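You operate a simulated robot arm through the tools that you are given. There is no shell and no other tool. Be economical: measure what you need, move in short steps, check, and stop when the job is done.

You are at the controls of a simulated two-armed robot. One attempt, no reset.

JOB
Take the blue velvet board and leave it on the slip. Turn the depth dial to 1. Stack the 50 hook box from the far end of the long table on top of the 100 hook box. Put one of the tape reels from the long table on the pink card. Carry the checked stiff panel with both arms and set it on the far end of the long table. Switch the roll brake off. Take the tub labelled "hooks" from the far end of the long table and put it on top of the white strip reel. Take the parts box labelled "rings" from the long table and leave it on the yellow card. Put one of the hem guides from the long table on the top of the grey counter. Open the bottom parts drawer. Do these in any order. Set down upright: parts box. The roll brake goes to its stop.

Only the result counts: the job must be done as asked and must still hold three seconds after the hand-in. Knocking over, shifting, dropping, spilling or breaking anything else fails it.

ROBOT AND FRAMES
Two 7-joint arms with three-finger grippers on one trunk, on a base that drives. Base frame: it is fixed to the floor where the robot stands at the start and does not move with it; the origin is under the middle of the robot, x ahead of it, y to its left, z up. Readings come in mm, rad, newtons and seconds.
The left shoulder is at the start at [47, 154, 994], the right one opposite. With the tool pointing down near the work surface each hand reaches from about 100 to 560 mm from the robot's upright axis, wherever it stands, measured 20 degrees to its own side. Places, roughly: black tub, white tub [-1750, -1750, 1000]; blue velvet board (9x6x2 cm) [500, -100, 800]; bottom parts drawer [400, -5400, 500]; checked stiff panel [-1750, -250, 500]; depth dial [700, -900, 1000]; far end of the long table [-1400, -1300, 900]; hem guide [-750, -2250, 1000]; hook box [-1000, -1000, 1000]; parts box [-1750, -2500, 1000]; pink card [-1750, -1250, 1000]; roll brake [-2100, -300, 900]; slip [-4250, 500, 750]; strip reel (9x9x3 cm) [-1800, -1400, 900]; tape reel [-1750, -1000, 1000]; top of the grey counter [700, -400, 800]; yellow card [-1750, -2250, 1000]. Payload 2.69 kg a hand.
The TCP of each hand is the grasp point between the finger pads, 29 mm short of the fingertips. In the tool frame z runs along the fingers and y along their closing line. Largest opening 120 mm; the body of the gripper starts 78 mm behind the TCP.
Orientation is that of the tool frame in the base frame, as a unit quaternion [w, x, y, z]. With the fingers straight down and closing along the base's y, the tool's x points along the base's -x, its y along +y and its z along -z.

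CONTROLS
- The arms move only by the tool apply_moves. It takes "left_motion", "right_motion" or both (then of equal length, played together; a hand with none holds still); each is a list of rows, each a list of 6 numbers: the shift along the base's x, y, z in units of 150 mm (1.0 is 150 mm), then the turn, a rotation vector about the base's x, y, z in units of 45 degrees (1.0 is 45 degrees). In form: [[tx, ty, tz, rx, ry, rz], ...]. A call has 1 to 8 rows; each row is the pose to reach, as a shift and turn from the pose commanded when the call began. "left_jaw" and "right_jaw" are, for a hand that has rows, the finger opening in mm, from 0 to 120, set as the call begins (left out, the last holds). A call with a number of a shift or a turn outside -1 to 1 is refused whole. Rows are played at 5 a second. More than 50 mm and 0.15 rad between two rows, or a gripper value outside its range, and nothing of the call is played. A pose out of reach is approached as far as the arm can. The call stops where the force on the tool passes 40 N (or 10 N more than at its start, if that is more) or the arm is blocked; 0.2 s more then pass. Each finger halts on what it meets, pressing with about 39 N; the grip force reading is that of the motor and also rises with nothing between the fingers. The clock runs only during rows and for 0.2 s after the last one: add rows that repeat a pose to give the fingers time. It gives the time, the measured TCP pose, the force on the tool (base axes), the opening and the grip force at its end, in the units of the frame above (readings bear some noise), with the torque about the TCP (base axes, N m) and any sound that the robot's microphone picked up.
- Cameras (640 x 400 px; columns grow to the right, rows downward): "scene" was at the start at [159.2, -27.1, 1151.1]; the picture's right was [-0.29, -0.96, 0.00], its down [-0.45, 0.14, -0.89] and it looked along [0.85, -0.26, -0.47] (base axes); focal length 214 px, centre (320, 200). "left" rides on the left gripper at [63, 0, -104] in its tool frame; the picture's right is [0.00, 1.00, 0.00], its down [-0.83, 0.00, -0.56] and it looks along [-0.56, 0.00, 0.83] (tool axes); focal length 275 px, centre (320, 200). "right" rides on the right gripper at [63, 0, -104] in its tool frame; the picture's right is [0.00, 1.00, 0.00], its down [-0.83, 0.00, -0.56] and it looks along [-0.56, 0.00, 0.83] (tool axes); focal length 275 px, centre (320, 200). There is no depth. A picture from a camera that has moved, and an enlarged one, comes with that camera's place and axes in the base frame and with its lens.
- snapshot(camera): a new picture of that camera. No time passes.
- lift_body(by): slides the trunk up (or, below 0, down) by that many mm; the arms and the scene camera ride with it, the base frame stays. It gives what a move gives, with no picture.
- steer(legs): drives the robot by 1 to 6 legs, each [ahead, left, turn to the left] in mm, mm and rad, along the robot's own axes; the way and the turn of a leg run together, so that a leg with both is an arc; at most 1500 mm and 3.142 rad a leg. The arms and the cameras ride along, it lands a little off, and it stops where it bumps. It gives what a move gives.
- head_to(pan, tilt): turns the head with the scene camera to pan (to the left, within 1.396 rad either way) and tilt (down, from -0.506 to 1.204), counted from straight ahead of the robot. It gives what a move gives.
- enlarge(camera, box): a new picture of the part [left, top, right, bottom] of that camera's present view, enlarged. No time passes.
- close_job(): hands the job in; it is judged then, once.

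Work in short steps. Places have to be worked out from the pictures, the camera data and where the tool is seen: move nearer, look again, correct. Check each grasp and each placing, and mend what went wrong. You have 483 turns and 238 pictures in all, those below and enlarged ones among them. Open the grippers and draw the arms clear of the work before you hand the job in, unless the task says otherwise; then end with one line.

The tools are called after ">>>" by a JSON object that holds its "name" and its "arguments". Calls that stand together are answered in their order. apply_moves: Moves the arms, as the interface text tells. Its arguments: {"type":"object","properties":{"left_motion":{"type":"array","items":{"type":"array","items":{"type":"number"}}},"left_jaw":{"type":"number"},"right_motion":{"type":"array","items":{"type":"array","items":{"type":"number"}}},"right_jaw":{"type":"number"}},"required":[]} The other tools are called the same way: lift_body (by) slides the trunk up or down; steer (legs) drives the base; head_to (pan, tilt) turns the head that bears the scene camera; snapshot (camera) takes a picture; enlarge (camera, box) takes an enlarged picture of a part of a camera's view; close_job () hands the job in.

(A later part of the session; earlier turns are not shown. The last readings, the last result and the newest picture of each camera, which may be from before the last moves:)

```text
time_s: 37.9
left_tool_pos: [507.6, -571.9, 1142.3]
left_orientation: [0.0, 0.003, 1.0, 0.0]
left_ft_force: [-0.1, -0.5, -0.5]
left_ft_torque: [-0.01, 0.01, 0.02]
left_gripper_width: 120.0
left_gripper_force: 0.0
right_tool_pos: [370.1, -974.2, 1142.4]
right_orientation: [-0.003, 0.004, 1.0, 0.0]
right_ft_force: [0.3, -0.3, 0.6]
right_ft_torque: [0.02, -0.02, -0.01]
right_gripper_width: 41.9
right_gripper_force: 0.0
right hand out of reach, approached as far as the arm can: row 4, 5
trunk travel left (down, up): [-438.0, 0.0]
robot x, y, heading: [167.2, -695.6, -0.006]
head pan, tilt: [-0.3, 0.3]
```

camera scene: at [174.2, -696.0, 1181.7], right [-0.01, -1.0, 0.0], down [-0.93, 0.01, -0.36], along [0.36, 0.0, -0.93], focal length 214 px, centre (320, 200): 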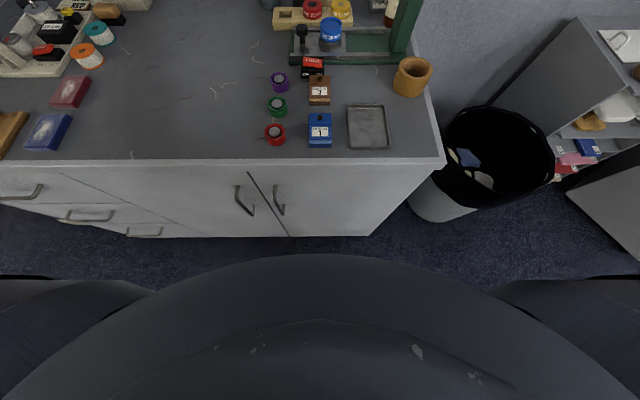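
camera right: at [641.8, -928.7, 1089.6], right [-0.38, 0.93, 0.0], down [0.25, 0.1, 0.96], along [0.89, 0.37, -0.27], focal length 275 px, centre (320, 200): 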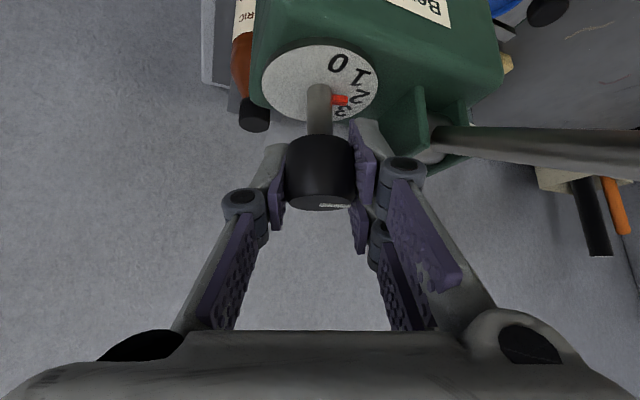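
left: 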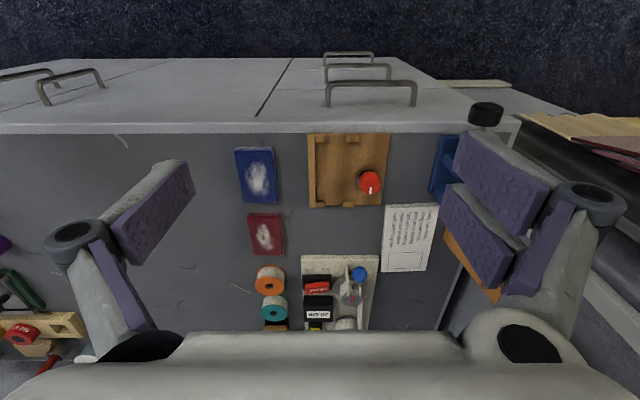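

Arms are back. I retreat from the counter, return to the start area and turn round to face the long table side.

>>> {"name": "steer", "arguments": {"legs": [[-250, 0, 0], [0, 700, 0], [0, 0, -1.57], [0, 0, -0.9]]}}

>>> {"name": "head_to", "arguments": {"pan": 0, "tilt": 0.35}}

>>> {"name": "snapshot", "arguments": {"camera": "scene"}}

```text
time_s: 51.3
left_tool_pos: [-263.6, -301.7, 1141.8]
left_orientation: [0.0, 0.94, 0.342, 0.001]
left_ft_force: [0.3, 0.0, -0.2]
left_ft_torque: [0.01, 0.02, -0.01]
left_gripper_width: 120.0
left_gripper_force: 0.1
right_tool_pos: [-418.0, 94.9, 1142.6]
right_orientation: [0.0, 0.94, 0.342, 0.001]
right_ft_force: [0.1, -0.3, -0.3]
right_ft_torque: [0.01, -0.05, -0.01]
right_gripper_width: 41.9
right_gripper_force: 0.0
trunk travel left (down, up): [-438.0, 0.0]
robot x, y, heading: [-79.3, 14.7, -2.446]
head pan, tilt: [-0.3, 0.3]
```

```text
time_s: 52.1
left_tool_pos: [-263.1, -301.4, 1141.4]
left_orientation: [-0.001, 0.94, 0.34, 0.001]
left_ft_force: [0.8, 0.4, 0.6]
left_ft_torque: [0.01, -0.01, 0.0]
left_gripper_width: 120.0
left_gripper_force: 0.1
right_tool_pos: [-419.0, 95.4, 1143.1]
right_orientation: [0.0, 0.94, 0.341, 0.001]
right_ft_force: [0.1, 0.7, -0.7]
right_ft_torque: [0.01, -0.02, 0.0]
right_gripper_width: 41.8
right_gripper_force: 0.2
trunk travel left (down, up): [-438.0, 0.0]
robot x, y, heading: [-85.6, 13.8, -2.442]
head pan, tilt: [0.0, 0.351]
```

```text
212 pictures are left
camera scene: at [-153.5, -46.8, 1249.0], right [-0.64, 0.77, 0.0], down [0.26, 0.22, -0.94], along [-0.72, -0.6, -0.34], focal length 214 px, centre (320, 200)
```

scene: 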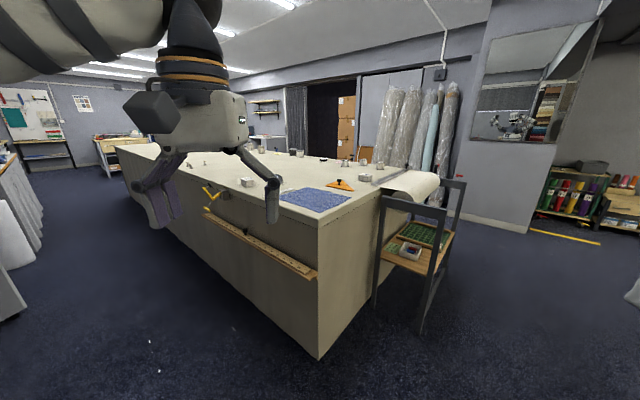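

The long table's near end is at about x=-790, y=-580, top about z=850-ish. I zoom on its top and the rack.

>>> {"name": "enlarge", "arguments": {"camera": "scene", "box": [220, 130, 400, 230]}}

>>> {"name": "enlarge", "arguments": {"camera": "scene", "box": [350, 140, 490, 290]}}

```text
3.56 times, centred on (310, 180) of scene
camera zoom: at [-153.5, -46.8, 1249.0], right [-0.64, 0.77, 0.0], down [0.26, 0.22, -0.94], along [-0.72, -0.6, -0.34], focal length 763 px, centre (356, 271)
```

zoom: 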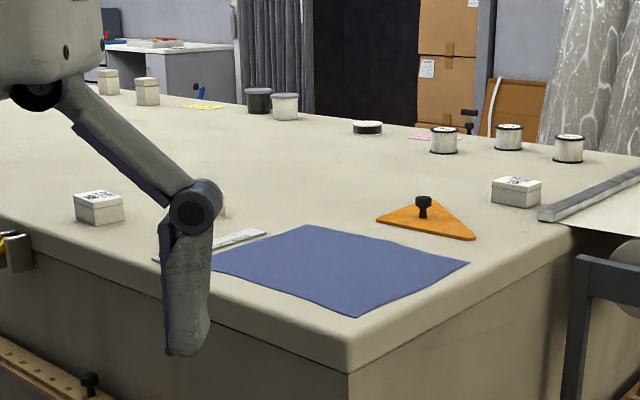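

```text
2.67 times, centred on (420, 215) of scene
camera zoom: at [-153.5, -46.8, 1249.0], right [-0.64, 0.77, 0.0], down [0.26, 0.22, -0.94], along [-0.72, -0.6, -0.34], focal length 572 px, centre (53, 160)
```

zoom: 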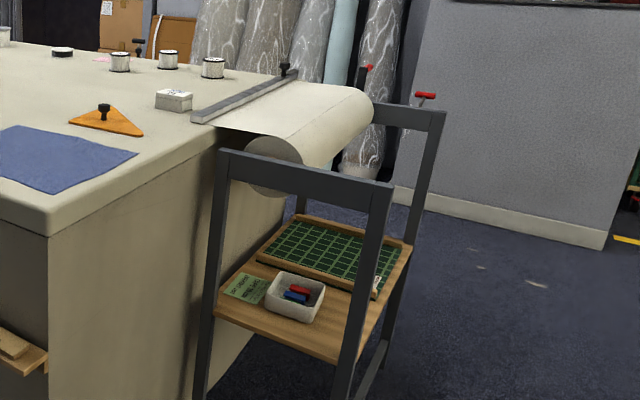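

I zoom on both hook boxes and on the reels/tubs to read labels.

>>> {"name": "enlarge", "arguments": {"camera": "scene", "box": [235, 175, 265, 195]}}

>>> {"name": "enlarge", "arguments": {"camera": "scene", "box": [345, 165, 385, 195]}}

>>> {"name": "enlarge", "arguments": {"camera": "scene", "box": [240, 145, 400, 185]}}

```text
16.00 times, centred on (250, 185) of scene
camera zoom: at [-153.5, -46.8, 1249.0], right [-0.64, 0.77, 0.0], down [0.26, 0.22, -0.94], along [-0.72, -0.6, -0.34], focal length 3432 px, centre (1440, 440)
```

zoom: 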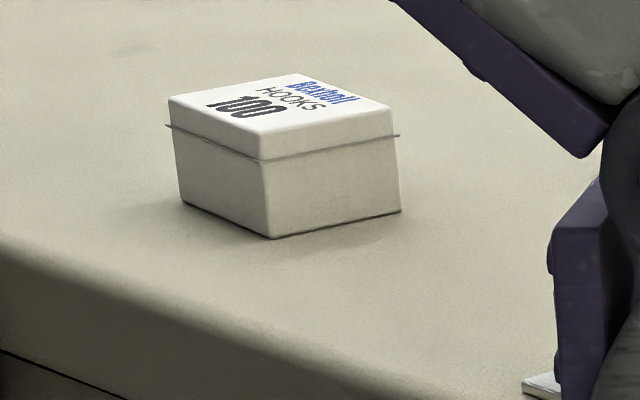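

```text
13.33 times, centred on (365, 180) of scene
camera zoom: at [-153.5, -46.8, 1249.0], right [-0.64, 0.77, 0.0], down [0.26, 0.22, -0.94], along [-0.72, -0.6, -0.34], focal length 2860 px, centre (-280, 467)
```

zoom: 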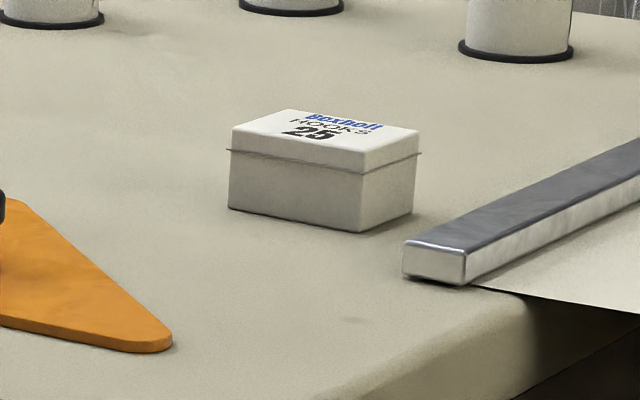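

```text
4.00 times, centred on (320, 165) of scene
camera zoom: at [-153.5, -46.8, 1249.0], right [-0.64, 0.77, 0.0], down [0.26, 0.22, -0.94], along [-0.72, -0.6, -0.34], focal length 858 px, centre (320, 340)
```

zoom: 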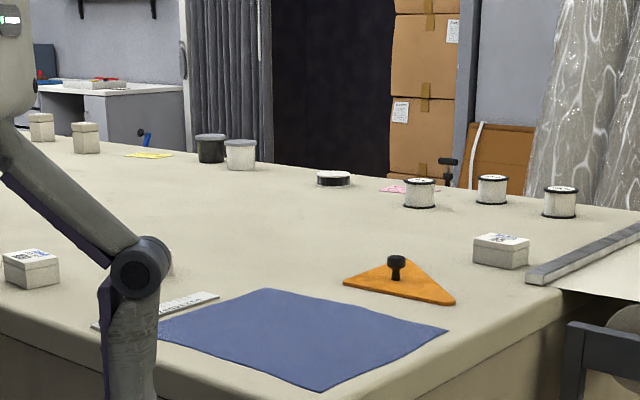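

The boxes seen are 100 and 25; the 50 box must be hidden behind my hand. I turn to face -x and slide along the table's side to about y=-1200.

>>> {"name": "steer", "arguments": {"legs": [[0, 0, -0.7], [150, 1250, 0]]}}

>>> {"name": "snapshot", "arguments": {"camera": "scene"}}

```text
time_s: 63.8
left_tool_pos: [-565.2, -1365.5, 1141.9]
left_orientation: [-0.001, 1.0, 0.005, 0.0]
left_ft_force: [0.6, 0.0, 0.2]
left_ft_torque: [0.01, -0.02, 0.03]
left_gripper_width: 120.2
left_gripper_force: 0.0
right_tool_pos: [-434.8, -960.5, 1141.5]
right_orientation: [0.0, 1.0, 0.004, 0.0]
right_ft_force: [0.5, -0.4, -0.8]
right_ft_torque: [0.02, 0.0, -0.02]
right_gripper_width: 41.9
right_gripper_force: 0.0
trunk travel left (down, up): [-438.0, 0.0]
robot x, y, heading: [-224.1, -1237.7, -3.133]
head pan, tilt: [0.0, 0.351]
```

```text
206 pictures are left
camera scene: at [-319.2, -1237.0, 1249.0], right [-0.01, 1.0, 0.0], down [0.34, 0.0, -0.94], along [-0.94, -0.01, -0.34], focal length 214 px, centre (320, 200)
```

scene: 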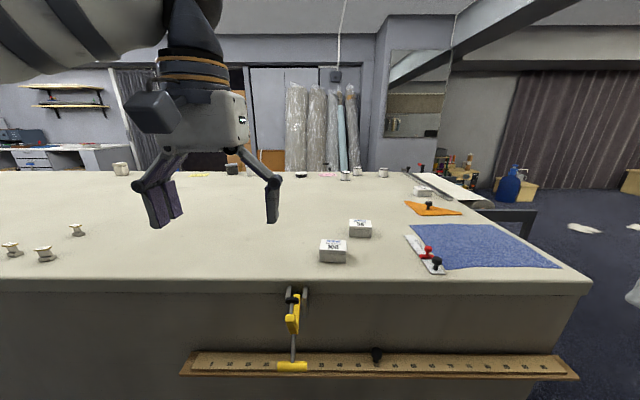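

Two boxes are ahead, and small spool-like parts at left. I zoom.

>>> {"name": "enlarge", "arguments": {"camera": "scene", "box": [300, 200, 400, 280]}}

>>> {"name": "enlarge", "arguments": {"camera": "scene", "box": [0, 210, 100, 280]}}

```text
5.00 times, centred on (350, 240) of scene
camera zoom: at [-319.2, -1237.0, 1249.0], right [-0.01, 1.0, 0.0], down [0.34, 0.0, -0.94], along [-0.94, -0.01, -0.34], focal length 1072 px, centre (170, 0)
```

zoom: 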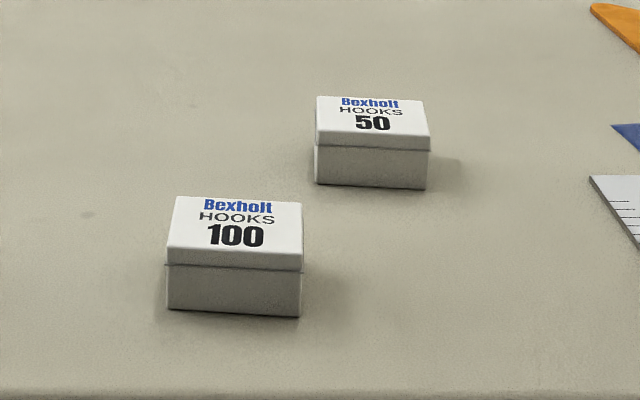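

```text
5.71 times, centred on (50, 245) of scene
camera zoom: at [-319.2, -1237.0, 1249.0], right [-0.01, 1.0, 0.0], down [0.34, 0.0, -0.94], along [-0.94, -0.01, -0.34], focal length 1226 px, centre (1863, -57)
```

zoom: 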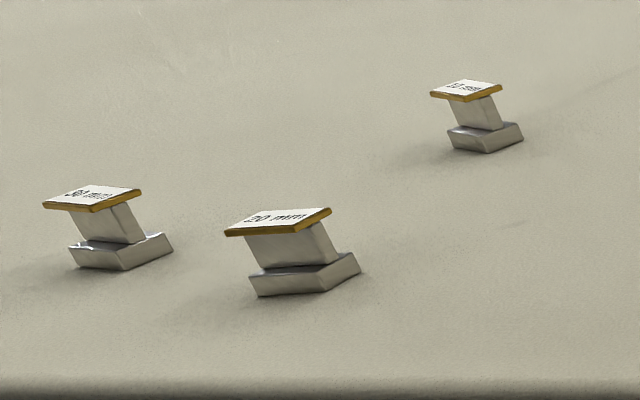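

The 100 box is at about [-882,-1204] and the 50 box at [-1019,-1097]. A clamp and rule stick out of the table side, so I check how far before driving in.

>>> {"name": "head_to", "arguments": {"pan": 0, "tilt": 1.0}}

>>> {"name": "snapshot", "arguments": {"camera": "scene"}}

```text
time_s: 64.8
left_tool_pos: [-566.6, -1364.4, 1141.4]
left_orientation: [0.0, 1.0, 0.005, 0.001]
left_ft_force: [-0.6, 0.7, 0.0]
left_ft_torque: [-0.01, -0.02, 0.01]
left_gripper_width: 120.1
left_gripper_force: 0.0
right_tool_pos: [-435.4, -959.4, 1141.5]
right_orientation: [0.0, 1.0, 0.004, 0.001]
right_ft_force: [-0.1, -0.3, 0.3]
right_ft_torque: [0.01, -0.01, -0.01]
right_gripper_width: 42.3
right_gripper_force: 0.0
trunk travel left (down, up): [-438.0, 0.0]
robot x, y, heading: [-224.9, -1235.5, -3.133]
head pan, tilt: [0.0, 1.0]
```

```text
203 pictures are left
camera scene: at [-295.8, -1236.7, 1194.3], right [-0.01, 1.0, 0.0], down [0.84, 0.01, -0.54], along [-0.54, 0.0, -0.84], focal length 214 px, centre (320, 200)
```

scene: 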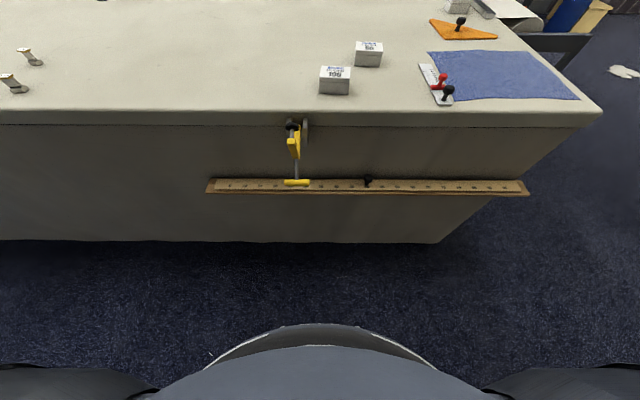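

The protrusions are shallow and above base height. I drive ahead 280 mm, stopping short of the table side.

>>> {"name": "steer", "arguments": {"legs": [[280, 0, 0]]}}

>>> {"name": "snapshot", "arguments": {"camera": "scene"}}

```text
time_s: 66.8
left_tool_pos: [-848.0, -1366.6, 1141.4]
left_orientation: [0.0, 1.0, 0.004, 0.001]
left_ft_force: [-0.1, 0.0, 0.3]
left_ft_torque: [0.0, 0.0, -0.01]
left_gripper_width: 120.0
left_gripper_force: 0.1
right_tool_pos: [-716.4, -961.7, 1141.7]
right_orientation: [0.0, 1.0, 0.005, 0.002]
right_ft_force: [-0.1, 0.2, 0.5]
right_ft_torque: [0.01, -0.06, -0.02]
right_gripper_width: 42.3
right_gripper_force: 0.1
trunk travel left (down, up): [-438.0, 0.0]
robot x, y, heading: [-505.7, -1239.9, -3.135]
head pan, tilt: [0.0, 1.0]
```

```text
202 pictures are left
camera scene: at [-576.8, -1239.2, 1194.2], right [-0.01, 1.0, 0.0], down [0.84, 0.01, -0.54], along [-0.54, 0.0, -0.84], focal length 214 px, centre (320, 200)
```

scene: 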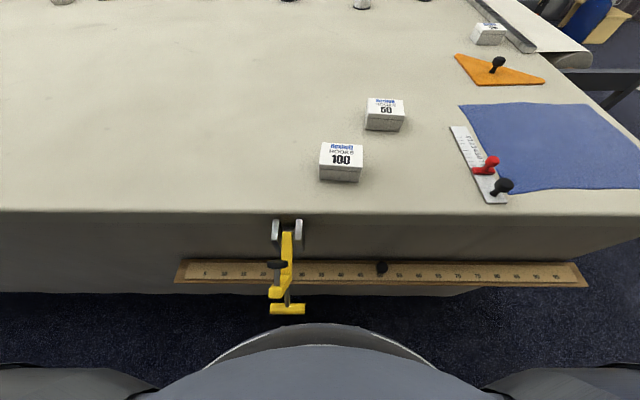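

Table top is at z≈880. The 50 box top is near [-970,-1108,920]. I bring the opened right hand over it.

>>> {"name": "apply_moves", "arguments": {"right_motion": [[-0.25, -0.15, 0, 0, 0, 0], [-0.5, -0.3, 0, 0, 0, 0], [-0.75, -0.45, 0, 0, 0, 0], [-1, -0.6, 0, 0, 0, 0]], "right_jaw": 120}}

>>> {"name": "apply_moves", "arguments": {"right_motion": [[-0.23, -0.13, -0.15, 0, 0, 0], [-0.46, -0.26, -0.3, 0, 0, 0], [-0.69, -0.38, -0.45, 0, 0, 0], [-0.69, -0.38, -0.7, 0, 0, 0]]}}

>>> {"name": "snapshot", "arguments": {"camera": "right"}}

```text
time_s: 67.8
left_tool_pos: [-847.7, -1366.5, 1140.8]
left_orientation: [0.0, 1.0, 0.005, 0.001]
left_ft_force: [-0.1, 0.2, 0.4]
left_ft_torque: [-0.01, 0.0, -0.01]
left_gripper_width: 120.2
left_gripper_force: 0.0
right_tool_pos: [-869.9, -1052.2, 1140.7]
right_orientation: [-0.001, 1.0, 0.004, 0.0]
right_ft_force: [-1.0, -0.1, 0.1]
right_ft_torque: [0.02, -0.02, 0.01]
right_gripper_width: 120.2
right_gripper_force: 0.1
trunk travel left (down, up): [-438.0, 0.0]
robot x, y, heading: [-505.9, -1234.7, -3.129]
head pan, tilt: [0.0, 1.0]
```

```text
time_s: 68.8
left_tool_pos: [-846.4, -1366.5, 1141.1]
left_orientation: [0.0, 1.0, 0.005, 0.001]
left_ft_force: [0.3, -0.5, 0.7]
left_ft_torque: [-0.01, 0.03, -0.02]
left_gripper_width: 120.0
left_gripper_force: 0.1
right_tool_pos: [-968.7, -1107.7, 1037.7]
right_orientation: [0.001, 1.0, 0.005, 0.0]
right_ft_force: [1.0, 0.9, 0.0]
right_ft_torque: [0.01, 0.02, 0.02]
right_gripper_width: 120.0
right_gripper_force: 0.0
trunk travel left (down, up): [-438.0, 0.0]
robot x, y, heading: [-507.0, -1235.1, -3.137]
head pan, tilt: [0.0, 1.0]
```

```text
201 pictures are left
camera right: at [-906.6, -1107.4, 1142.7], right [0.01, -1.0, 0.0], down [-0.83, -0.01, 0.56], along [-0.56, -0.01, -0.83], focal length 275 px, centre (320, 200)
```

right: 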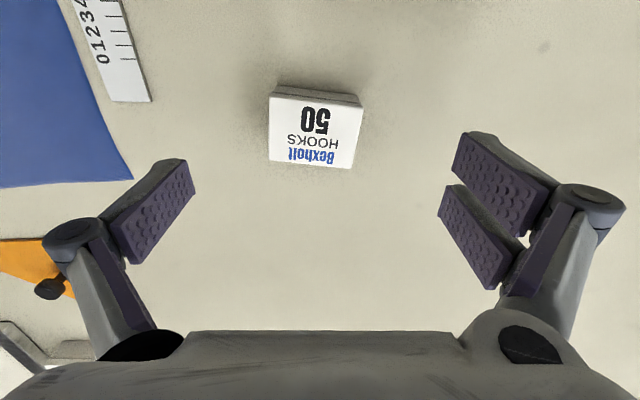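

The box centre is at about [-985,-1105], yawed 5°. I align and lower to z≈914 around it.

>>> {"name": "apply_moves", "arguments": {"right_motion": [[-0.113, 0.015, -0.2, 0, 0, -0.115], [-0.113, 0.015, -0.45, 0, 0, -0.115], [-0.113, 0.015, -0.65, 0, 0, -0.115], [-0.113, 0.015, -0.81, 0, 0, -0.115]]}}

>>> {"name": "snapshot", "arguments": {"camera": "right"}}

```text
time_s: 69.8
left_tool_pos: [-847.1, -1367.4, 1139.7]
left_orientation: [0.0, 1.0, 0.004, 0.001]
left_ft_force: [-0.3, 0.2, 0.2]
left_ft_torque: [0.01, 0.01, 0.04]
left_gripper_width: 120.0
left_gripper_force: 0.0
right_tool_pos: [-987.9, -1108.5, 917.5]
right_orientation: [0.0, 0.999, -0.041, -0.001]
right_ft_force: [0.2, -0.2, -1.4]
right_ft_torque: [0.0, -0.02, 0.0]
right_gripper_width: 120.0
right_gripper_force: 0.0
trunk travel left (down, up): [-438.0, 0.0]
robot x, y, heading: [-505.6, -1235.3, -3.132]
head pan, tilt: [0.0, 1.0]
```

```text
200 pictures are left
camera right: at [-923.9, -1112.8, 1021.2], right [-0.08, -1.0, 0.0], down [-0.83, 0.06, 0.56], along [-0.55, 0.04, -0.83], focal length 275 px, centre (320, 200)
```

right: 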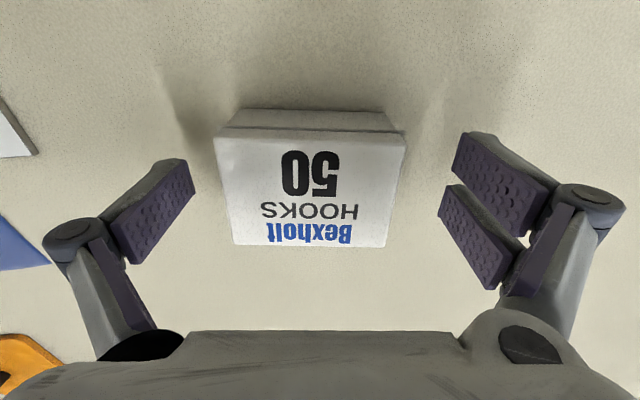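

Well centred between the fingers. I close the jaw.

>>> {"name": "apply_moves", "arguments": {"right_motion": [[0, 0, 0, 0, 0, 0], [0, 0, 0, 0, 0, 0], [0, 0, 0, 0, 0, 0]], "right_jaw": 66}}

>>> {"name": "apply_moves", "arguments": {"right_motion": [[0, 0, 0.2, 0, 0, 0], [0, 0, 0.5, 0, 0, 0], [0, 0, 0.7, 0, 0, 0]]}}

>>> {"name": "snapshot", "arguments": {"camera": "right"}}

>>> {"name": "enlarge", "arguments": {"camera": "scene", "box": [280, 80, 480, 220]}}

```text
time_s: 70.6
left_tool_pos: [-846.9, -1365.8, 1141.4]
left_orientation: [0.001, 1.0, 0.005, 0.0]
left_ft_force: [0.3, -0.5, 0.9]
left_ft_torque: [0.02, -0.01, 0.02]
left_gripper_width: 120.2
left_gripper_force: 0.1
right_tool_pos: [-986.2, -1109.1, 917.1]
right_orientation: [0.0, 0.999, -0.041, 0.0]
right_ft_force: [-1.3, 2.2, 5.8]
right_ft_torque: [-0.05, 0.07, -0.1]
right_gripper_width: 74.3
right_gripper_force: 38.9
trunk travel left (down, up): [-438.0, 0.0]
robot x, y, heading: [-508.5, -1238.9, -3.134]
head pan, tilt: [0.0, 1.0]
```

```text
time_s: 71.4
left_tool_pos: [-846.4, -1367.5, 1141.1]
left_orientation: [0.0, 1.0, 0.005, 0.001]
left_ft_force: [0.5, -0.1, -0.3]
left_ft_torque: [0.02, 0.0, 0.0]
left_gripper_width: 120.0
left_gripper_force: 0.0
right_tool_pos: [-985.3, -1107.1, 1022.1]
right_orientation: [0.0, 0.999, -0.04, 0.001]
right_ft_force: [0.4, 0.4, -0.9]
right_ft_torque: [-0.06, 0.0, 0.01]
right_gripper_width: 74.5
right_gripper_force: 39.1
trunk travel left (down, up): [-438.0, 0.0]
robot x, y, heading: [-505.7, -1238.0, -3.135]
head pan, tilt: [0.0, 1.0]
```

```text
199 pictures are left
camera right: at [-923.2, -1111.0, 1127.5], right [-0.08, -1.0, 0.0], down [-0.83, 0.06, 0.55], along [-0.55, 0.04, -0.83], focal length 275 px, centre (320, 200)
```

right: 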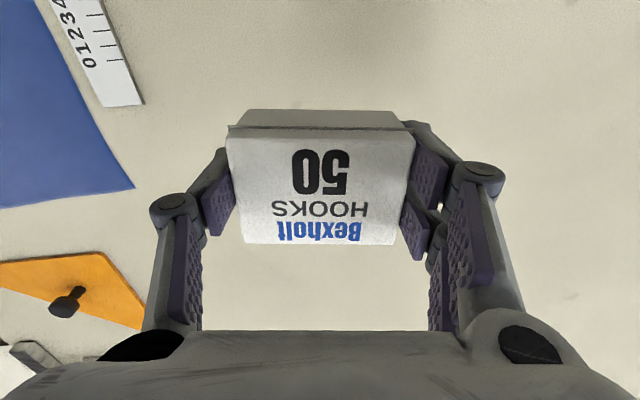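

```text
2.86 times, centred on (380, 150) of scene
camera zoom: at [-576.3, -1239.1, 1194.2], right [-0.01, 1.0, 0.0], down [0.84, 0.01, -0.54], along [-0.54, 0.0, -0.84], focal length 613 px, centre (149, 343)
```

zoom: 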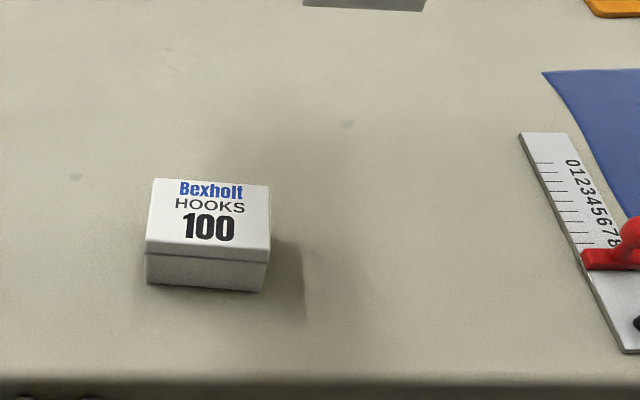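

Lifted cleanly. The 100 box's top centre is at [-847,-1203] with the same 5° yaw. I move the left hand aside and carry the 50 box over it.

>>> {"name": "apply_moves", "arguments": {"left_motion": [[0, -0.3, 0, 0, 0, 0], [0, -0.6, 0, 0, 0, 0], [0, -0.8, 0, 0, 0, 0]], "right_motion": [[0.3, 0, 0, 0, 0, 0], [0.6, -0.1, 0, 0, 0, 0], [0.9, -0.3, 0, 0, 0, 0]]}}

>>> {"name": "apply_moves", "arguments": {"right_motion": [[0.02, -0.2, 0, 0, 0, 0], [0.02, -0.34, -0.1, 0, 0, 0], [0.02, -0.34, -0.28, 0, 0, 0]]}}

>>> {"name": "enlarge", "arguments": {"camera": "scene", "box": [270, 90, 430, 200]}}

```text
refused: row 3 steps farther than a row can; nothing moved
```

```text
time_s: 72.2
left_tool_pos: [-848.2, -1366.6, 1141.2]
left_orientation: [-0.001, 1.0, 0.004, 0.0]
left_ft_force: [-0.6, -0.3, 0.8]
left_ft_torque: [-0.01, 0.02, -0.01]
left_gripper_width: 120.3
left_gripper_force: 0.0
right_tool_pos: [-982.2, -1159.0, 978.6]
right_orientation: [0.0, 0.999, -0.041, 0.0]
right_ft_force: [-0.5, 0.8, -1.2]
right_ft_torque: [-0.01, -0.01, 0.03]
right_gripper_width: 74.2
right_gripper_force: 39.2
trunk travel left (down, up): [-438.0, 0.0]
robot x, y, heading: [-505.8, -1238.6, -3.134]
head pan, tilt: [0.0, 1.0]
```

```text
3.64 times, centred on (350, 145) of scene
camera zoom: at [-576.8, -1239.1, 1194.1], right [-0.01, 1.0, 0.0], down [0.84, 0.01, -0.54], along [-0.54, 0.0, -0.84], focal length 780 px, centre (211, 400)
```

zoom: 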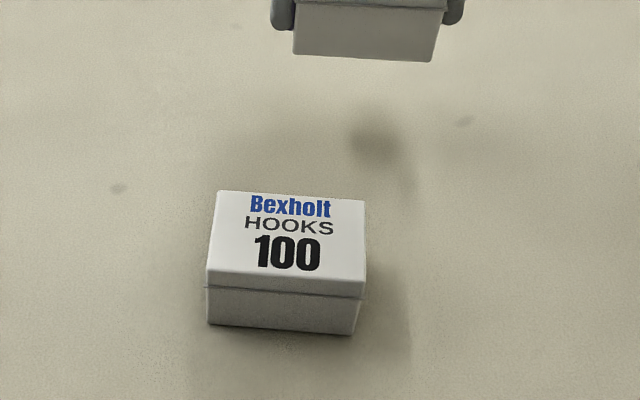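

The first call was refused, so the hand stopped short at [-982,-1159,979]. I lift a little and go over in legal steps, moving the left hand aside too.

>>> {"name": "apply_moves", "arguments": {"left_motion": [[0, -0.2, 0, 0, 0, 0], [0, -0.4, 0, 0, 0, 0], [0, -0.6, 0, 0, 0, 0], [0, -0.8, 0, 0, 0, 0]], "right_motion": [[0, 0, 0.25, 0, 0, 0], [0.3, -0.1, 0.25, 0, 0, 0], [0.6, -0.2, 0.25, 0, 0, 0], [0.9, -0.293, 0.25, 0, 0, 0]]}}

>>> {"name": "enlarge", "arguments": {"camera": "scene", "box": [270, 90, 430, 200]}}

```text
time_s: 73.2
left_tool_pos: [-847.6, -1487.8, 1142.1]
left_orientation: [-0.001, 1.0, 0.004, 0.001]
left_ft_force: [-0.2, -0.4, 0.6]
left_ft_torque: [0.02, 0.04, -0.01]
left_gripper_width: 120.0
left_gripper_force: 0.0
right_tool_pos: [-847.7, -1202.8, 1017.8]
right_orientation: [0.002, 0.999, -0.043, 0.0]
right_ft_force: [1.0, 0.2, -0.3]
right_ft_torque: [0.08, 0.04, 0.0]
right_gripper_width: 74.4
right_gripper_force: 39.6
trunk travel left (down, up): [-438.0, 0.0]
robot x, y, heading: [-506.8, -1238.9, -3.136]
head pan, tilt: [0.0, 1.0]
```

```text
3.64 times, centred on (350, 145) of scene
camera zoom: at [-576.8, -1246.9, 1196.0], right [-0.11, 0.99, 0.0], down [0.82, 0.09, -0.56], along [-0.56, -0.06, -0.83], focal length 780 px, centre (211, 400)
```

zoom: 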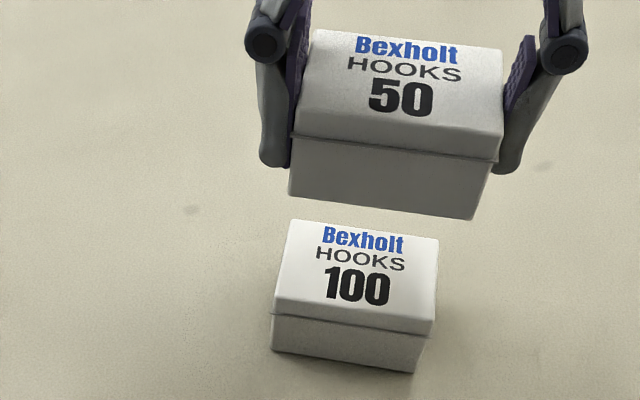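

It is right above. I lower to z≈960 and check.

>>> {"name": "apply_moves", "arguments": {"right_motion": [[0, 0, -0.2, 0, 0, 0], [0, 0, -0.36, 0, 0, 0]]}}

>>> {"name": "enlarge", "arguments": {"camera": "scene", "box": [270, 90, 430, 200]}}

```text
time_s: 73.8
left_tool_pos: [-848.5, -1486.4, 1141.9]
left_orientation: [0.0, 1.0, 0.005, 0.001]
left_ft_force: [0.5, -1.0, -0.6]
left_ft_torque: [0.02, 0.02, 0.04]
left_gripper_width: 120.2
left_gripper_force: 0.1
right_tool_pos: [-847.7, -1203.9, 963.1]
right_orientation: [0.0, 0.999, -0.04, 0.001]
right_ft_force: [0.0, 0.2, -1.5]
right_ft_torque: [-0.01, -0.03, -0.02]
right_gripper_width: 74.5
right_gripper_force: 38.7
trunk travel left (down, up): [-438.0, 0.0]
robot x, y, heading: [-507.7, -1238.4, -3.129]
head pan, tilt: [0.0, 1.0]
```

```text
3.64 times, centred on (350, 145) of scene
camera zoom: at [-574.7, -1245.2, 1192.6], right [-0.1, 1.0, 0.0], down [0.85, 0.08, -0.52], along [-0.52, -0.05, -0.85], focal length 780 px, centre (211, 400)
```

zoom: 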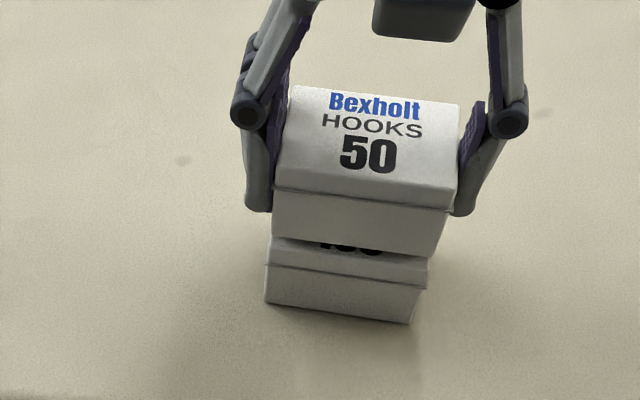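

The 50 box sits about 6-8 mm too far back. I shift it forward toward me and lower to contact.

>>> {"name": "apply_moves", "arguments": {"right_motion": [[0.045, -0.012, 0, 0, 0, 0], [0.045, -0.012, -0.02, 0, 0, 0], [0.045, -0.012, -0.035, 0, 0, 0]]}}

>>> {"name": "enlarge", "arguments": {"camera": "scene", "box": [270, 90, 430, 200]}}

```text
time_s: 74.6
left_tool_pos: [-845.6, -1486.5, 1142.8]
left_orientation: [0.0, 1.0, 0.004, -0.002]
left_ft_force: [0.5, 0.0, 0.3]
left_ft_torque: [-0.01, 0.03, -0.01]
left_gripper_width: 120.2
left_gripper_force: 0.0
right_tool_pos: [-840.9, -1204.4, 959.3]
right_orientation: [0.0, 0.999, -0.041, -0.004]
right_ft_force: [-1.1, 0.5, 22.4]
right_ft_torque: [0.31, -0.32, -0.08]
right_gripper_width: 74.4
right_gripper_force: 39.3
trunk travel left (down, up): [-438.0, 0.0]
robot x, y, heading: [-501.8, -1239.7, -3.134]
head pan, tilt: [0.0, 1.0]
```

```text
3.64 times, centred on (350, 145) of scene
camera zoom: at [-573.6, -1245.6, 1194.0], right [-0.1, 0.99, 0.0], down [0.84, 0.09, -0.53], along [-0.53, -0.05, -0.85], focal length 780 px, centre (211, 400)
```

zoom: 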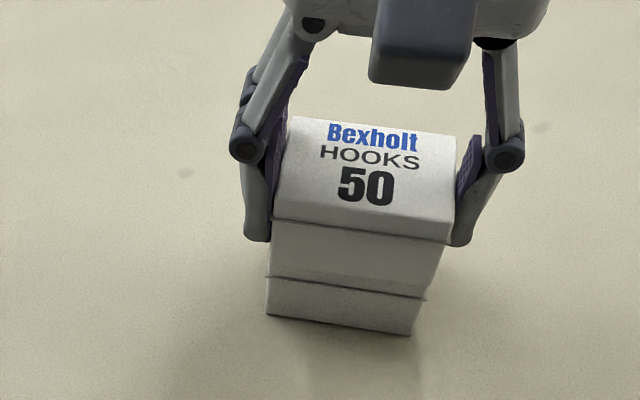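

In contact and flush. I release and rise.

>>> {"name": "apply_moves", "arguments": {"right_motion": [[0, 0, 0.01, 0, 0, 0], [0, 0, 0.01, 0, 0, 0]], "right_jaw": 110}}

>>> {"name": "apply_moves", "arguments": {"right_motion": [[0, 0, 0.3, 0, 0, 0], [0, 0, 0.6, 0, 0, 0], [0, 0, 0.9, 0, 0, 0], [0.3, 0, 0.95, 0, 0, 0]]}}

>>> {"name": "snapshot", "arguments": {"camera": "scene"}}

```text
time_s: 75.2
left_tool_pos: [-847.7, -1486.5, 1141.6]
left_orientation: [0.0, 1.0, 0.005, 0.001]
left_ft_force: [-0.3, -0.2, 0.7]
left_ft_torque: [0.03, -0.01, 0.0]
left_gripper_width: 119.9
left_gripper_force: 0.1
right_tool_pos: [-842.6, -1204.0, 958.5]
right_orientation: [0.0, 0.999, -0.041, 0.002]
right_ft_force: [1.0, 0.0, 0.4]
right_ft_torque: [-0.01, 0.02, -0.01]
right_gripper_width: 110.1
right_gripper_force: 0.0
trunk travel left (down, up): [-438.0, 0.0]
robot x, y, heading: [-507.1, -1239.9, -3.13]
head pan, tilt: [0.0, 1.0]
```

```text
time_s: 76.2
left_tool_pos: [-847.5, -1485.0, 1142.9]
left_orientation: [0.0, 1.0, 0.004, 0.0]
left_ft_force: [-0.2, 0.7, 0.3]
left_ft_torque: [-0.05, 0.03, -0.01]
left_gripper_width: 119.9
left_gripper_force: 0.0
right_tool_pos: [-794.7, -1201.7, 1101.7]
right_orientation: [0.0, 0.999, -0.041, -0.001]
right_ft_force: [1.1, -0.1, 0.9]
right_ft_torque: [-0.04, 0.07, -0.01]
right_gripper_width: 109.9
right_gripper_force: 0.0
trunk travel left (down, up): [-438.0, 0.0]
robot x, y, heading: [-504.0, -1241.5, -3.135]
head pan, tilt: [0.0, 1.0]
```

```text
193 pictures are left
camera scene: at [-575.3, -1238.3, 1194.4], right [-0.01, 1.0, 0.0], down [0.84, 0.01, -0.54], along [-0.54, -0.01, -0.84], focal length 214 px, centre (320, 200)
```

scene: 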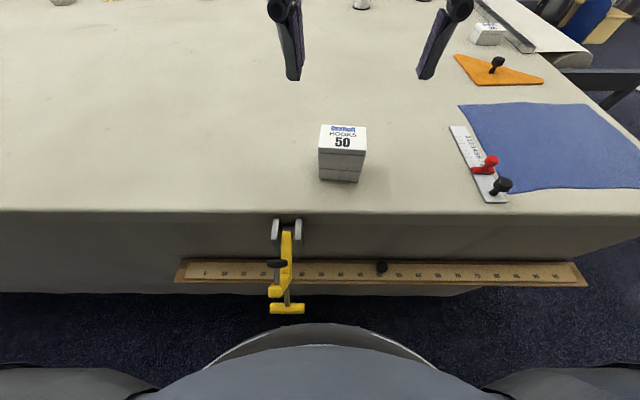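

Stack done. Next a hem guide: the "20 mm" one is near [-829,-2015]. I back off slightly, slide along to y≈-1900 and look.

>>> {"name": "steer", "arguments": {"legs": [[-60, 0, 0], [0, 665, 0], [30, 0, 0]]}}

>>> {"name": "snapshot", "arguments": {"camera": "scene"}}

```text
time_s: 82.8
left_tool_pos: [-818.0, -2155.7, 1141.4]
left_orientation: [0.0, 1.0, 0.0, 0.001]
left_ft_force: [0.0, 0.2, -0.6]
left_ft_torque: [0.0, 0.01, -0.01]
left_gripper_width: 120.0
left_gripper_force: 0.0
right_tool_pos: [-765.1, -1872.0, 1100.0]
right_orientation: [-0.001, 0.999, -0.045, 0.0]
right_ft_force: [-0.2, 0.2, -0.7]
right_ft_torque: [-0.03, -0.02, 0.02]
right_gripper_width: 110.2
right_gripper_force: 0.1
trunk travel left (down, up): [-438.0, 0.0]
robot x, y, heading: [-475.9, -1912.2, -3.141]
head pan, tilt: [0.0, 1.0]
```

```text
192 pictures are left
camera scene: at [-544.3, -1909.8, 1194.3], right [0.0, 1.0, 0.0], down [0.84, 0.0, -0.54], along [-0.54, 0.0, -0.84], focal length 214 px, centre (320, 200)
```

scene: 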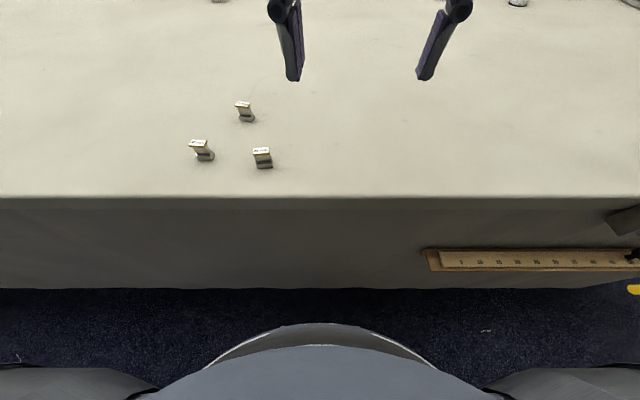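

The nearest guide is at [-829,-2019]. I bring the left hand above it.

>>> {"name": "apply_moves", "arguments": {"left_motion": [[0, 0.3, -0.1, 0, 0, 0], [0, 0.6, -0.2, 0, 0, 0], [-0.07, 0.9, -0.35, 0, 0, 0], [-0.07, 0.91, -0.6, 0, 0, 0]]}}

>>> {"name": "snapshot", "arguments": {"camera": "left"}}

```text
refused: row 3 steps farther than a row can; nothing moved
```

```text
191 pictures are left
camera left: at [-754.4, -2153.8, 1245.3], right [0.0, -1.0, 0.0], down [-0.83, 0.0, 0.56], along [-0.56, 0.0, -0.83], focal length 275 px, centre (320, 200)
```

left: 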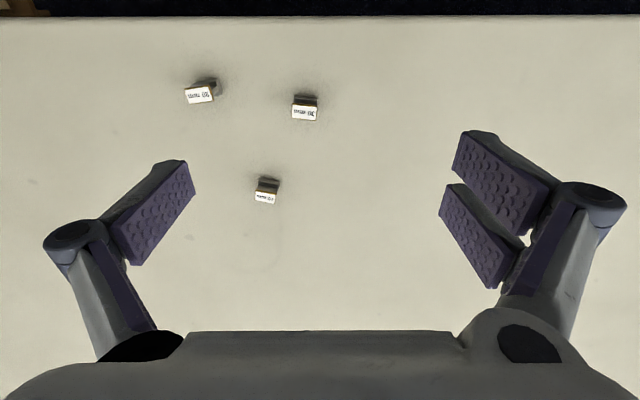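

Rows must stay within 0.33 in all; I retry.

>>> {"name": "apply_moves", "arguments": {"left_motion": [[0, 0.3, -0.1, 0, 0, 0], [0, 0.6, -0.2, 0, 0, 0], [-0.07, 0.88, -0.3, 0, 0, 0], [-0.07, 0.91, -0.6, 0, 0, 0], [-0.07, 0.91, -0.8, 0, 0, 0]]}}

>>> {"name": "snapshot", "arguments": {"camera": "left"}}

```text
time_s: 84.0
left_tool_pos: [-827.8, -2017.8, 1020.7]
left_orientation: [0.0, 1.0, 0.001, 0.0]
left_ft_force: [-0.6, -0.1, 0.4]
left_ft_torque: [0.04, -0.02, -0.02]
left_gripper_width: 119.7
left_gripper_force: 0.1
right_tool_pos: [-763.9, -1872.5, 1101.4]
right_orientation: [-0.001, 0.999, -0.045, 0.001]
right_ft_force: [-0.3, 0.7, 0.3]
right_ft_torque: [0.01, -0.01, 0.01]
right_gripper_width: 110.1
right_gripper_force: 0.0
trunk travel left (down, up): [-438.0, 0.0]
robot x, y, heading: [-471.3, -1907.3, -3.147]
head pan, tilt: [0.0, 1.0]
```

```text
190 pictures are left
camera left: at [-763.9, -2017.5, 1124.5], right [0.0, -1.0, 0.0], down [-0.83, 0.0, 0.56], along [-0.56, 0.0, -0.83], focal length 275 px, centre (320, 200)
```

left: 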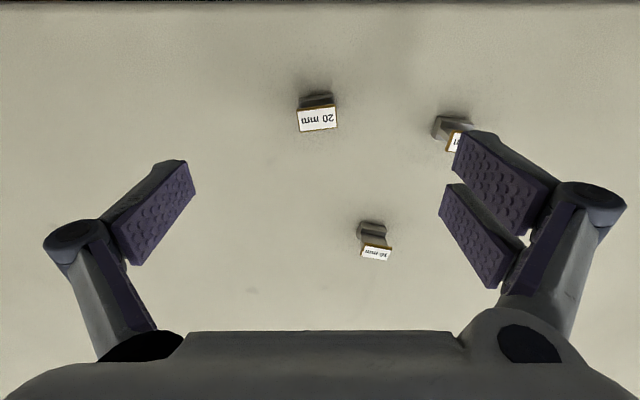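

The "20 mm" guide lies right below, yawed about 6°. I align and lower to z≈914, jaw 80.

>>> {"name": "apply_moves", "arguments": {"left_motion": [[-0.01, 0.01, -0.2, 0, 0, 0.13], [-0.01, 0.01, -0.5, 0, 0, 0.13], [-0.01, 0.01, -0.71, 0, 0, 0.13]], "left_jaw": 80}}

>>> {"name": "snapshot", "arguments": {"camera": "left"}}

```text
time_s: 84.8
left_tool_pos: [-829.3, -2017.4, 913.9]
left_orientation: [0.0, 0.999, 0.051, 0.001]
left_ft_force: [-0.4, 0.8, -0.3]
left_ft_torque: [0.03, 0.03, -0.03]
left_gripper_width: 79.8
left_gripper_force: 0.0
right_tool_pos: [-763.9, -1870.9, 1100.7]
right_orientation: [0.0, 0.999, -0.045, 0.001]
right_ft_force: [-0.3, -0.3, 0.5]
right_ft_torque: [-0.02, 0.01, 0.0]
right_gripper_width: 109.9
right_gripper_force: 0.1
trunk travel left (down, up): [-438.0, 0.0]
robot x, y, heading: [-473.2, -1909.0, -3.145]
head pan, tilt: [0.0, 1.0]
```

```text
189 pictures are left
camera left: at [-765.4, -2009.7, 1017.2], right [0.1, -1.0, 0.0], down [-0.83, -0.08, 0.55], along [-0.55, -0.05, -0.83], focal length 275 px, centre (320, 200)
```

left: 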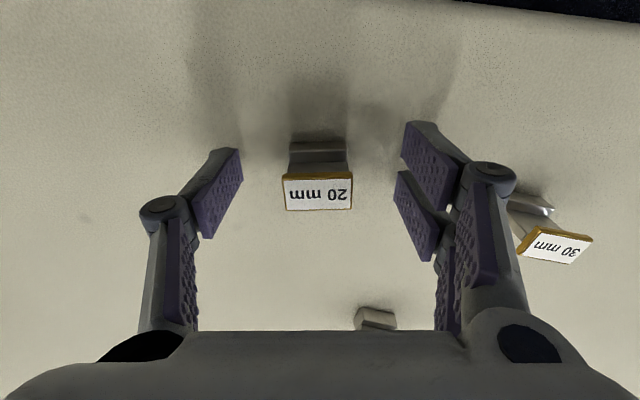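

Aligned between the fingers. I close and lift.

>>> {"name": "apply_moves", "arguments": {"left_motion": [[0, 0, 0, 0, 0, 0], [0, 0, 0, 0, 0, 0], [0, 0, 0, 0, 0, 0]], "left_jaw": 22}}

>>> {"name": "apply_moves", "arguments": {"left_motion": [[0, 0, 0.3, 0, 0, 0], [0, 0, 0.6, 0, 0, 0], [0, 0, 0.9, 0, 0, 0]]}}

>>> {"name": "snapshot", "arguments": {"camera": "left"}}

```text
time_s: 85.5
left_tool_pos: [-826.9, -2016.9, 913.1]
left_orientation: [0.0, 0.999, 0.051, 0.001]
left_ft_force: [0.7, -0.7, 1.1]
left_ft_torque: [0.0, -0.03, 0.02]
left_gripper_width: 29.3
left_gripper_force: 38.9
right_tool_pos: [-763.8, -1871.9, 1100.0]
right_orientation: [0.0, 0.999, -0.046, 0.0]
right_ft_force: [-0.5, 0.2, -0.3]
right_ft_torque: [0.02, 0.0, 0.0]
right_gripper_width: 110.1
right_gripper_force: 0.1
trunk travel left (down, up): [-438.0, 0.0]
robot x, y, heading: [-473.3, -1911.2, -3.141]
head pan, tilt: [0.0, 1.0]
```

```text
time_s: 86.3
left_tool_pos: [-828.2, -2019.0, 1052.0]
left_orientation: [0.0, 0.999, 0.051, 0.0]
left_ft_force: [0.2, 0.7, 0.0]
left_ft_torque: [0.02, 0.04, 0.01]
left_gripper_width: 29.5
left_gripper_force: 38.7
right_tool_pos: [-762.5, -1872.3, 1099.8]
right_orientation: [0.0, 0.999, -0.046, 0.0]
right_ft_force: [0.3, -0.3, 0.3]
right_ft_torque: [0.0, -0.01, -0.01]
right_gripper_width: 110.1
right_gripper_force: 0.1
trunk travel left (down, up): [-438.0, 0.0]
robot x, y, heading: [-474.6, -1910.3, -3.139]
head pan, tilt: [0.0, 1.0]
```

```text
188 pictures are left
camera left: at [-764.8, -2013.1, 1156.2], right [0.1, -1.0, 0.0], down [-0.83, -0.08, 0.56], along [-0.55, -0.05, -0.83], focal length 275 px, centre (320, 200)
```

left: 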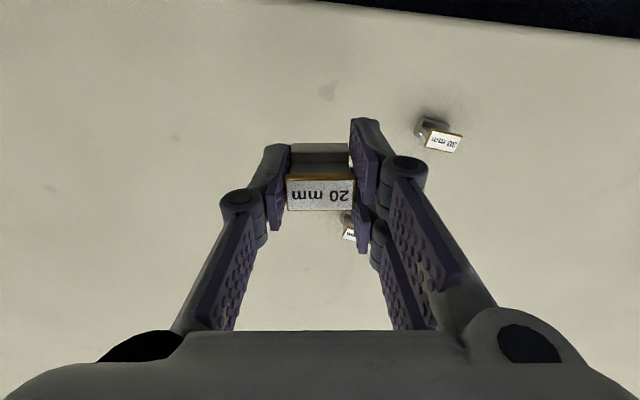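

Held well. I carry it across the aisle: back off, slide to y≈-530, turn round and approach the counter.

>>> {"name": "steer", "arguments": {"legs": [[-325, 0, 0], [0, -1380, 0], [0, 0, 1.57], [0, 0, 1.57], [230, 0, 0]]}}

>>> {"name": "head_to", "arguments": {"pan": 0, "tilt": 0.7}}

>>> {"name": "snapshot", "arguments": {"camera": "scene"}}

```text
time_s: 107.8
left_tool_pos: [442.3, -420.5, 1050.3]
left_orientation: [0.0, -0.06, 0.998, -0.001]
left_ft_force: [-0.2, -0.2, -0.5]
left_ft_torque: [-0.03, 0.03, 0.0]
left_gripper_width: 29.3
left_gripper_force: 39.2
right_tool_pos: [378.6, -569.5, 1100.5]
right_orientation: [0.0, 0.036, 0.999, 0.0]
right_ft_force: [-0.1, 0.7, -0.8]
right_ft_torque: [0.01, 0.02, -0.01]
right_gripper_width: 110.3
right_gripper_force: 0.1
trunk travel left (down, up): [-438.0, 0.0]
robot x, y, heading: [89.1, -536.2, 0.02]
head pan, tilt: [0.0, 1.0]
```

```text
time_s: 108.6
left_tool_pos: [440.4, -420.3, 1051.7]
left_orientation: [-0.001, -0.06, 0.998, 0.001]
left_ft_force: [-0.3, -0.5, -0.2]
left_ft_torque: [-0.03, -0.01, 0.01]
left_gripper_width: 29.2
left_gripper_force: 39.0
right_tool_pos: [379.4, -570.2, 1098.7]
right_orientation: [0.0, 0.037, 0.999, -0.001]
right_ft_force: [-0.6, -0.1, 0.2]
right_ft_torque: [0.02, 0.0, 0.01]
right_gripper_width: 109.8
right_gripper_force: 0.1
trunk travel left (down, up): [-438.0, 0.0]
robot x, y, heading: [87.8, -536.8, 0.02]
head pan, tilt: [0.0, 0.7]
```

```text
187 pictures are left
camera scene: at [175.4, -536.6, 1217.6], right [0.02, -1.0, 0.0], down [-0.64, -0.01, -0.76], along [0.76, 0.01, -0.64], focal length 214 px, centre (320, 200)
```

scene: 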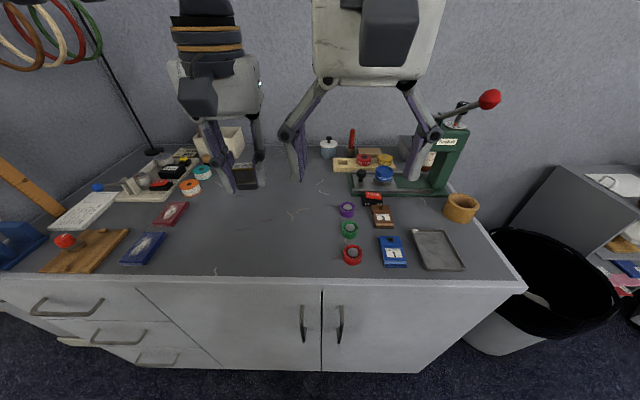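

The middle of the counter is free around [560,-420]. I move the left hand forward there and lower part-way.

>>> {"name": "apply_moves", "arguments": {"left_motion": [[0.3, 0, 0, 0, 0, 0], [0.6, 0, 0, 0, 0, 0], [0.75, 0, -0.2, 0, 0, 0], [0.75, 0, -0.5, 0, 0, 0], [0.75, 0, -0.8, 0, 0, 0], [0.75, 0, -1, 0, 0, 0]]}}

>>> {"name": "snapshot", "arguments": {"camera": "scene"}}

>>> {"name": "snapshot", "arguments": {"camera": "left"}}

```text
time_s: 110.0
left_tool_pos: [552.0, -420.2, 900.7]
left_orientation: [0.0, -0.06, 0.998, 0.0]
left_ft_force: [-0.2, -0.5, -0.5]
left_ft_torque: [0.0, 0.01, 0.0]
left_gripper_width: 29.4
left_gripper_force: 39.2
right_tool_pos: [379.0, -570.5, 1100.5]
right_orientation: [0.0, 0.036, 0.999, 0.0]
right_ft_force: [0.4, 0.1, 0.9]
right_ft_torque: [0.0, 0.04, -0.03]
right_gripper_width: 110.0
right_gripper_force: 0.1
trunk travel left (down, up): [-438.0, 0.0]
robot x, y, heading: [89.4, -537.4, 0.017]
head pan, tilt: [0.0, 0.7]
```

```text
186 pictures are left
camera scene: at [175.7, -536.5, 1217.6], right [0.02, -1.0, 0.0], down [-0.64, -0.01, -0.76], along [0.76, 0.01, -0.64], focal length 214 px, centre (320, 200)
```

scene: 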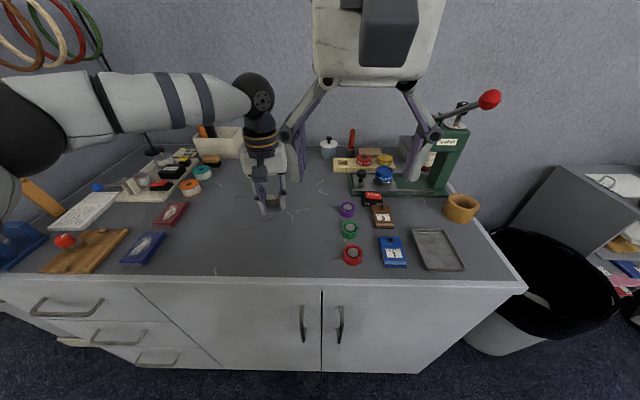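

```text
185 pictures are left
camera left: at [490.2, -425.7, 1004.7], right [-0.12, 0.99, 0.0], down [0.83, 0.1, 0.56], along [0.55, 0.06, -0.83], focal length 275 px, centre (320, 200)
```

left: 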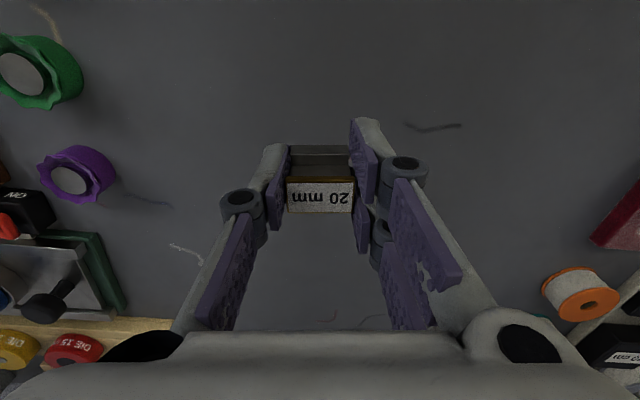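

Clear underneath. I descend in small rows, watching the force.

>>> {"name": "apply_moves", "arguments": {"left_motion": [[0, 0, -0.1, 0, 0, 0], [0, 0, -0.2, 0, 0, 0], [0, 0, -0.27, 0, 0, 0], [0, 0, -0.33, 0, 0, 0]]}}

>>> {"name": "apply_moves", "arguments": {"left_motion": [[0, 0, -0.04, 0, 0, 0], [0, 0, -0.08, 0, 0, 0], [0, 0, -0.12, 0, 0, 0]]}}

```text
time_s: 111.0
left_tool_pos: [551.4, -420.9, 853.6]
left_orientation: [-0.001, -0.061, 0.998, 0.0]
left_ft_force: [-0.4, -0.2, -0.2]
left_ft_torque: [-0.02, 0.01, 0.01]
left_gripper_width: 29.2
left_gripper_force: 39.3
right_tool_pos: [379.0, -570.3, 1099.7]
right_orientation: [0.0, 0.036, 0.999, 0.0]
right_ft_force: [0.1, -0.7, -0.2]
right_ft_torque: [0.01, 0.04, 0.02]
right_gripper_width: 110.0
right_gripper_force: 0.1
trunk travel left (down, up): [-438.0, 0.0]
robot x, y, heading: [87.3, -540.4, 0.016]
head pan, tilt: [0.0, 0.7]
```

```text
time_s: 111.8
left_tool_pos: [552.4, -419.0, 832.1]
left_orientation: [0.0, -0.06, 0.998, 0.0]
left_ft_force: [0.7, -0.1, -1.0]
left_ft_torque: [-0.02, 0.01, -0.01]
left_gripper_width: 29.5
left_gripper_force: 39.0
right_tool_pos: [378.0, -570.0, 1100.2]
right_orientation: [-0.001, 0.036, 0.999, 0.0]
right_ft_force: [0.4, 0.1, 0.3]
right_ft_torque: [-0.01, 0.01, -0.01]
right_gripper_width: 110.0
right_gripper_force: 0.0
trunk travel left (down, up): [-438.0, 0.0]
robot x, y, heading: [84.6, -540.2, 0.011]
head pan, tilt: [0.0, 0.7]
```

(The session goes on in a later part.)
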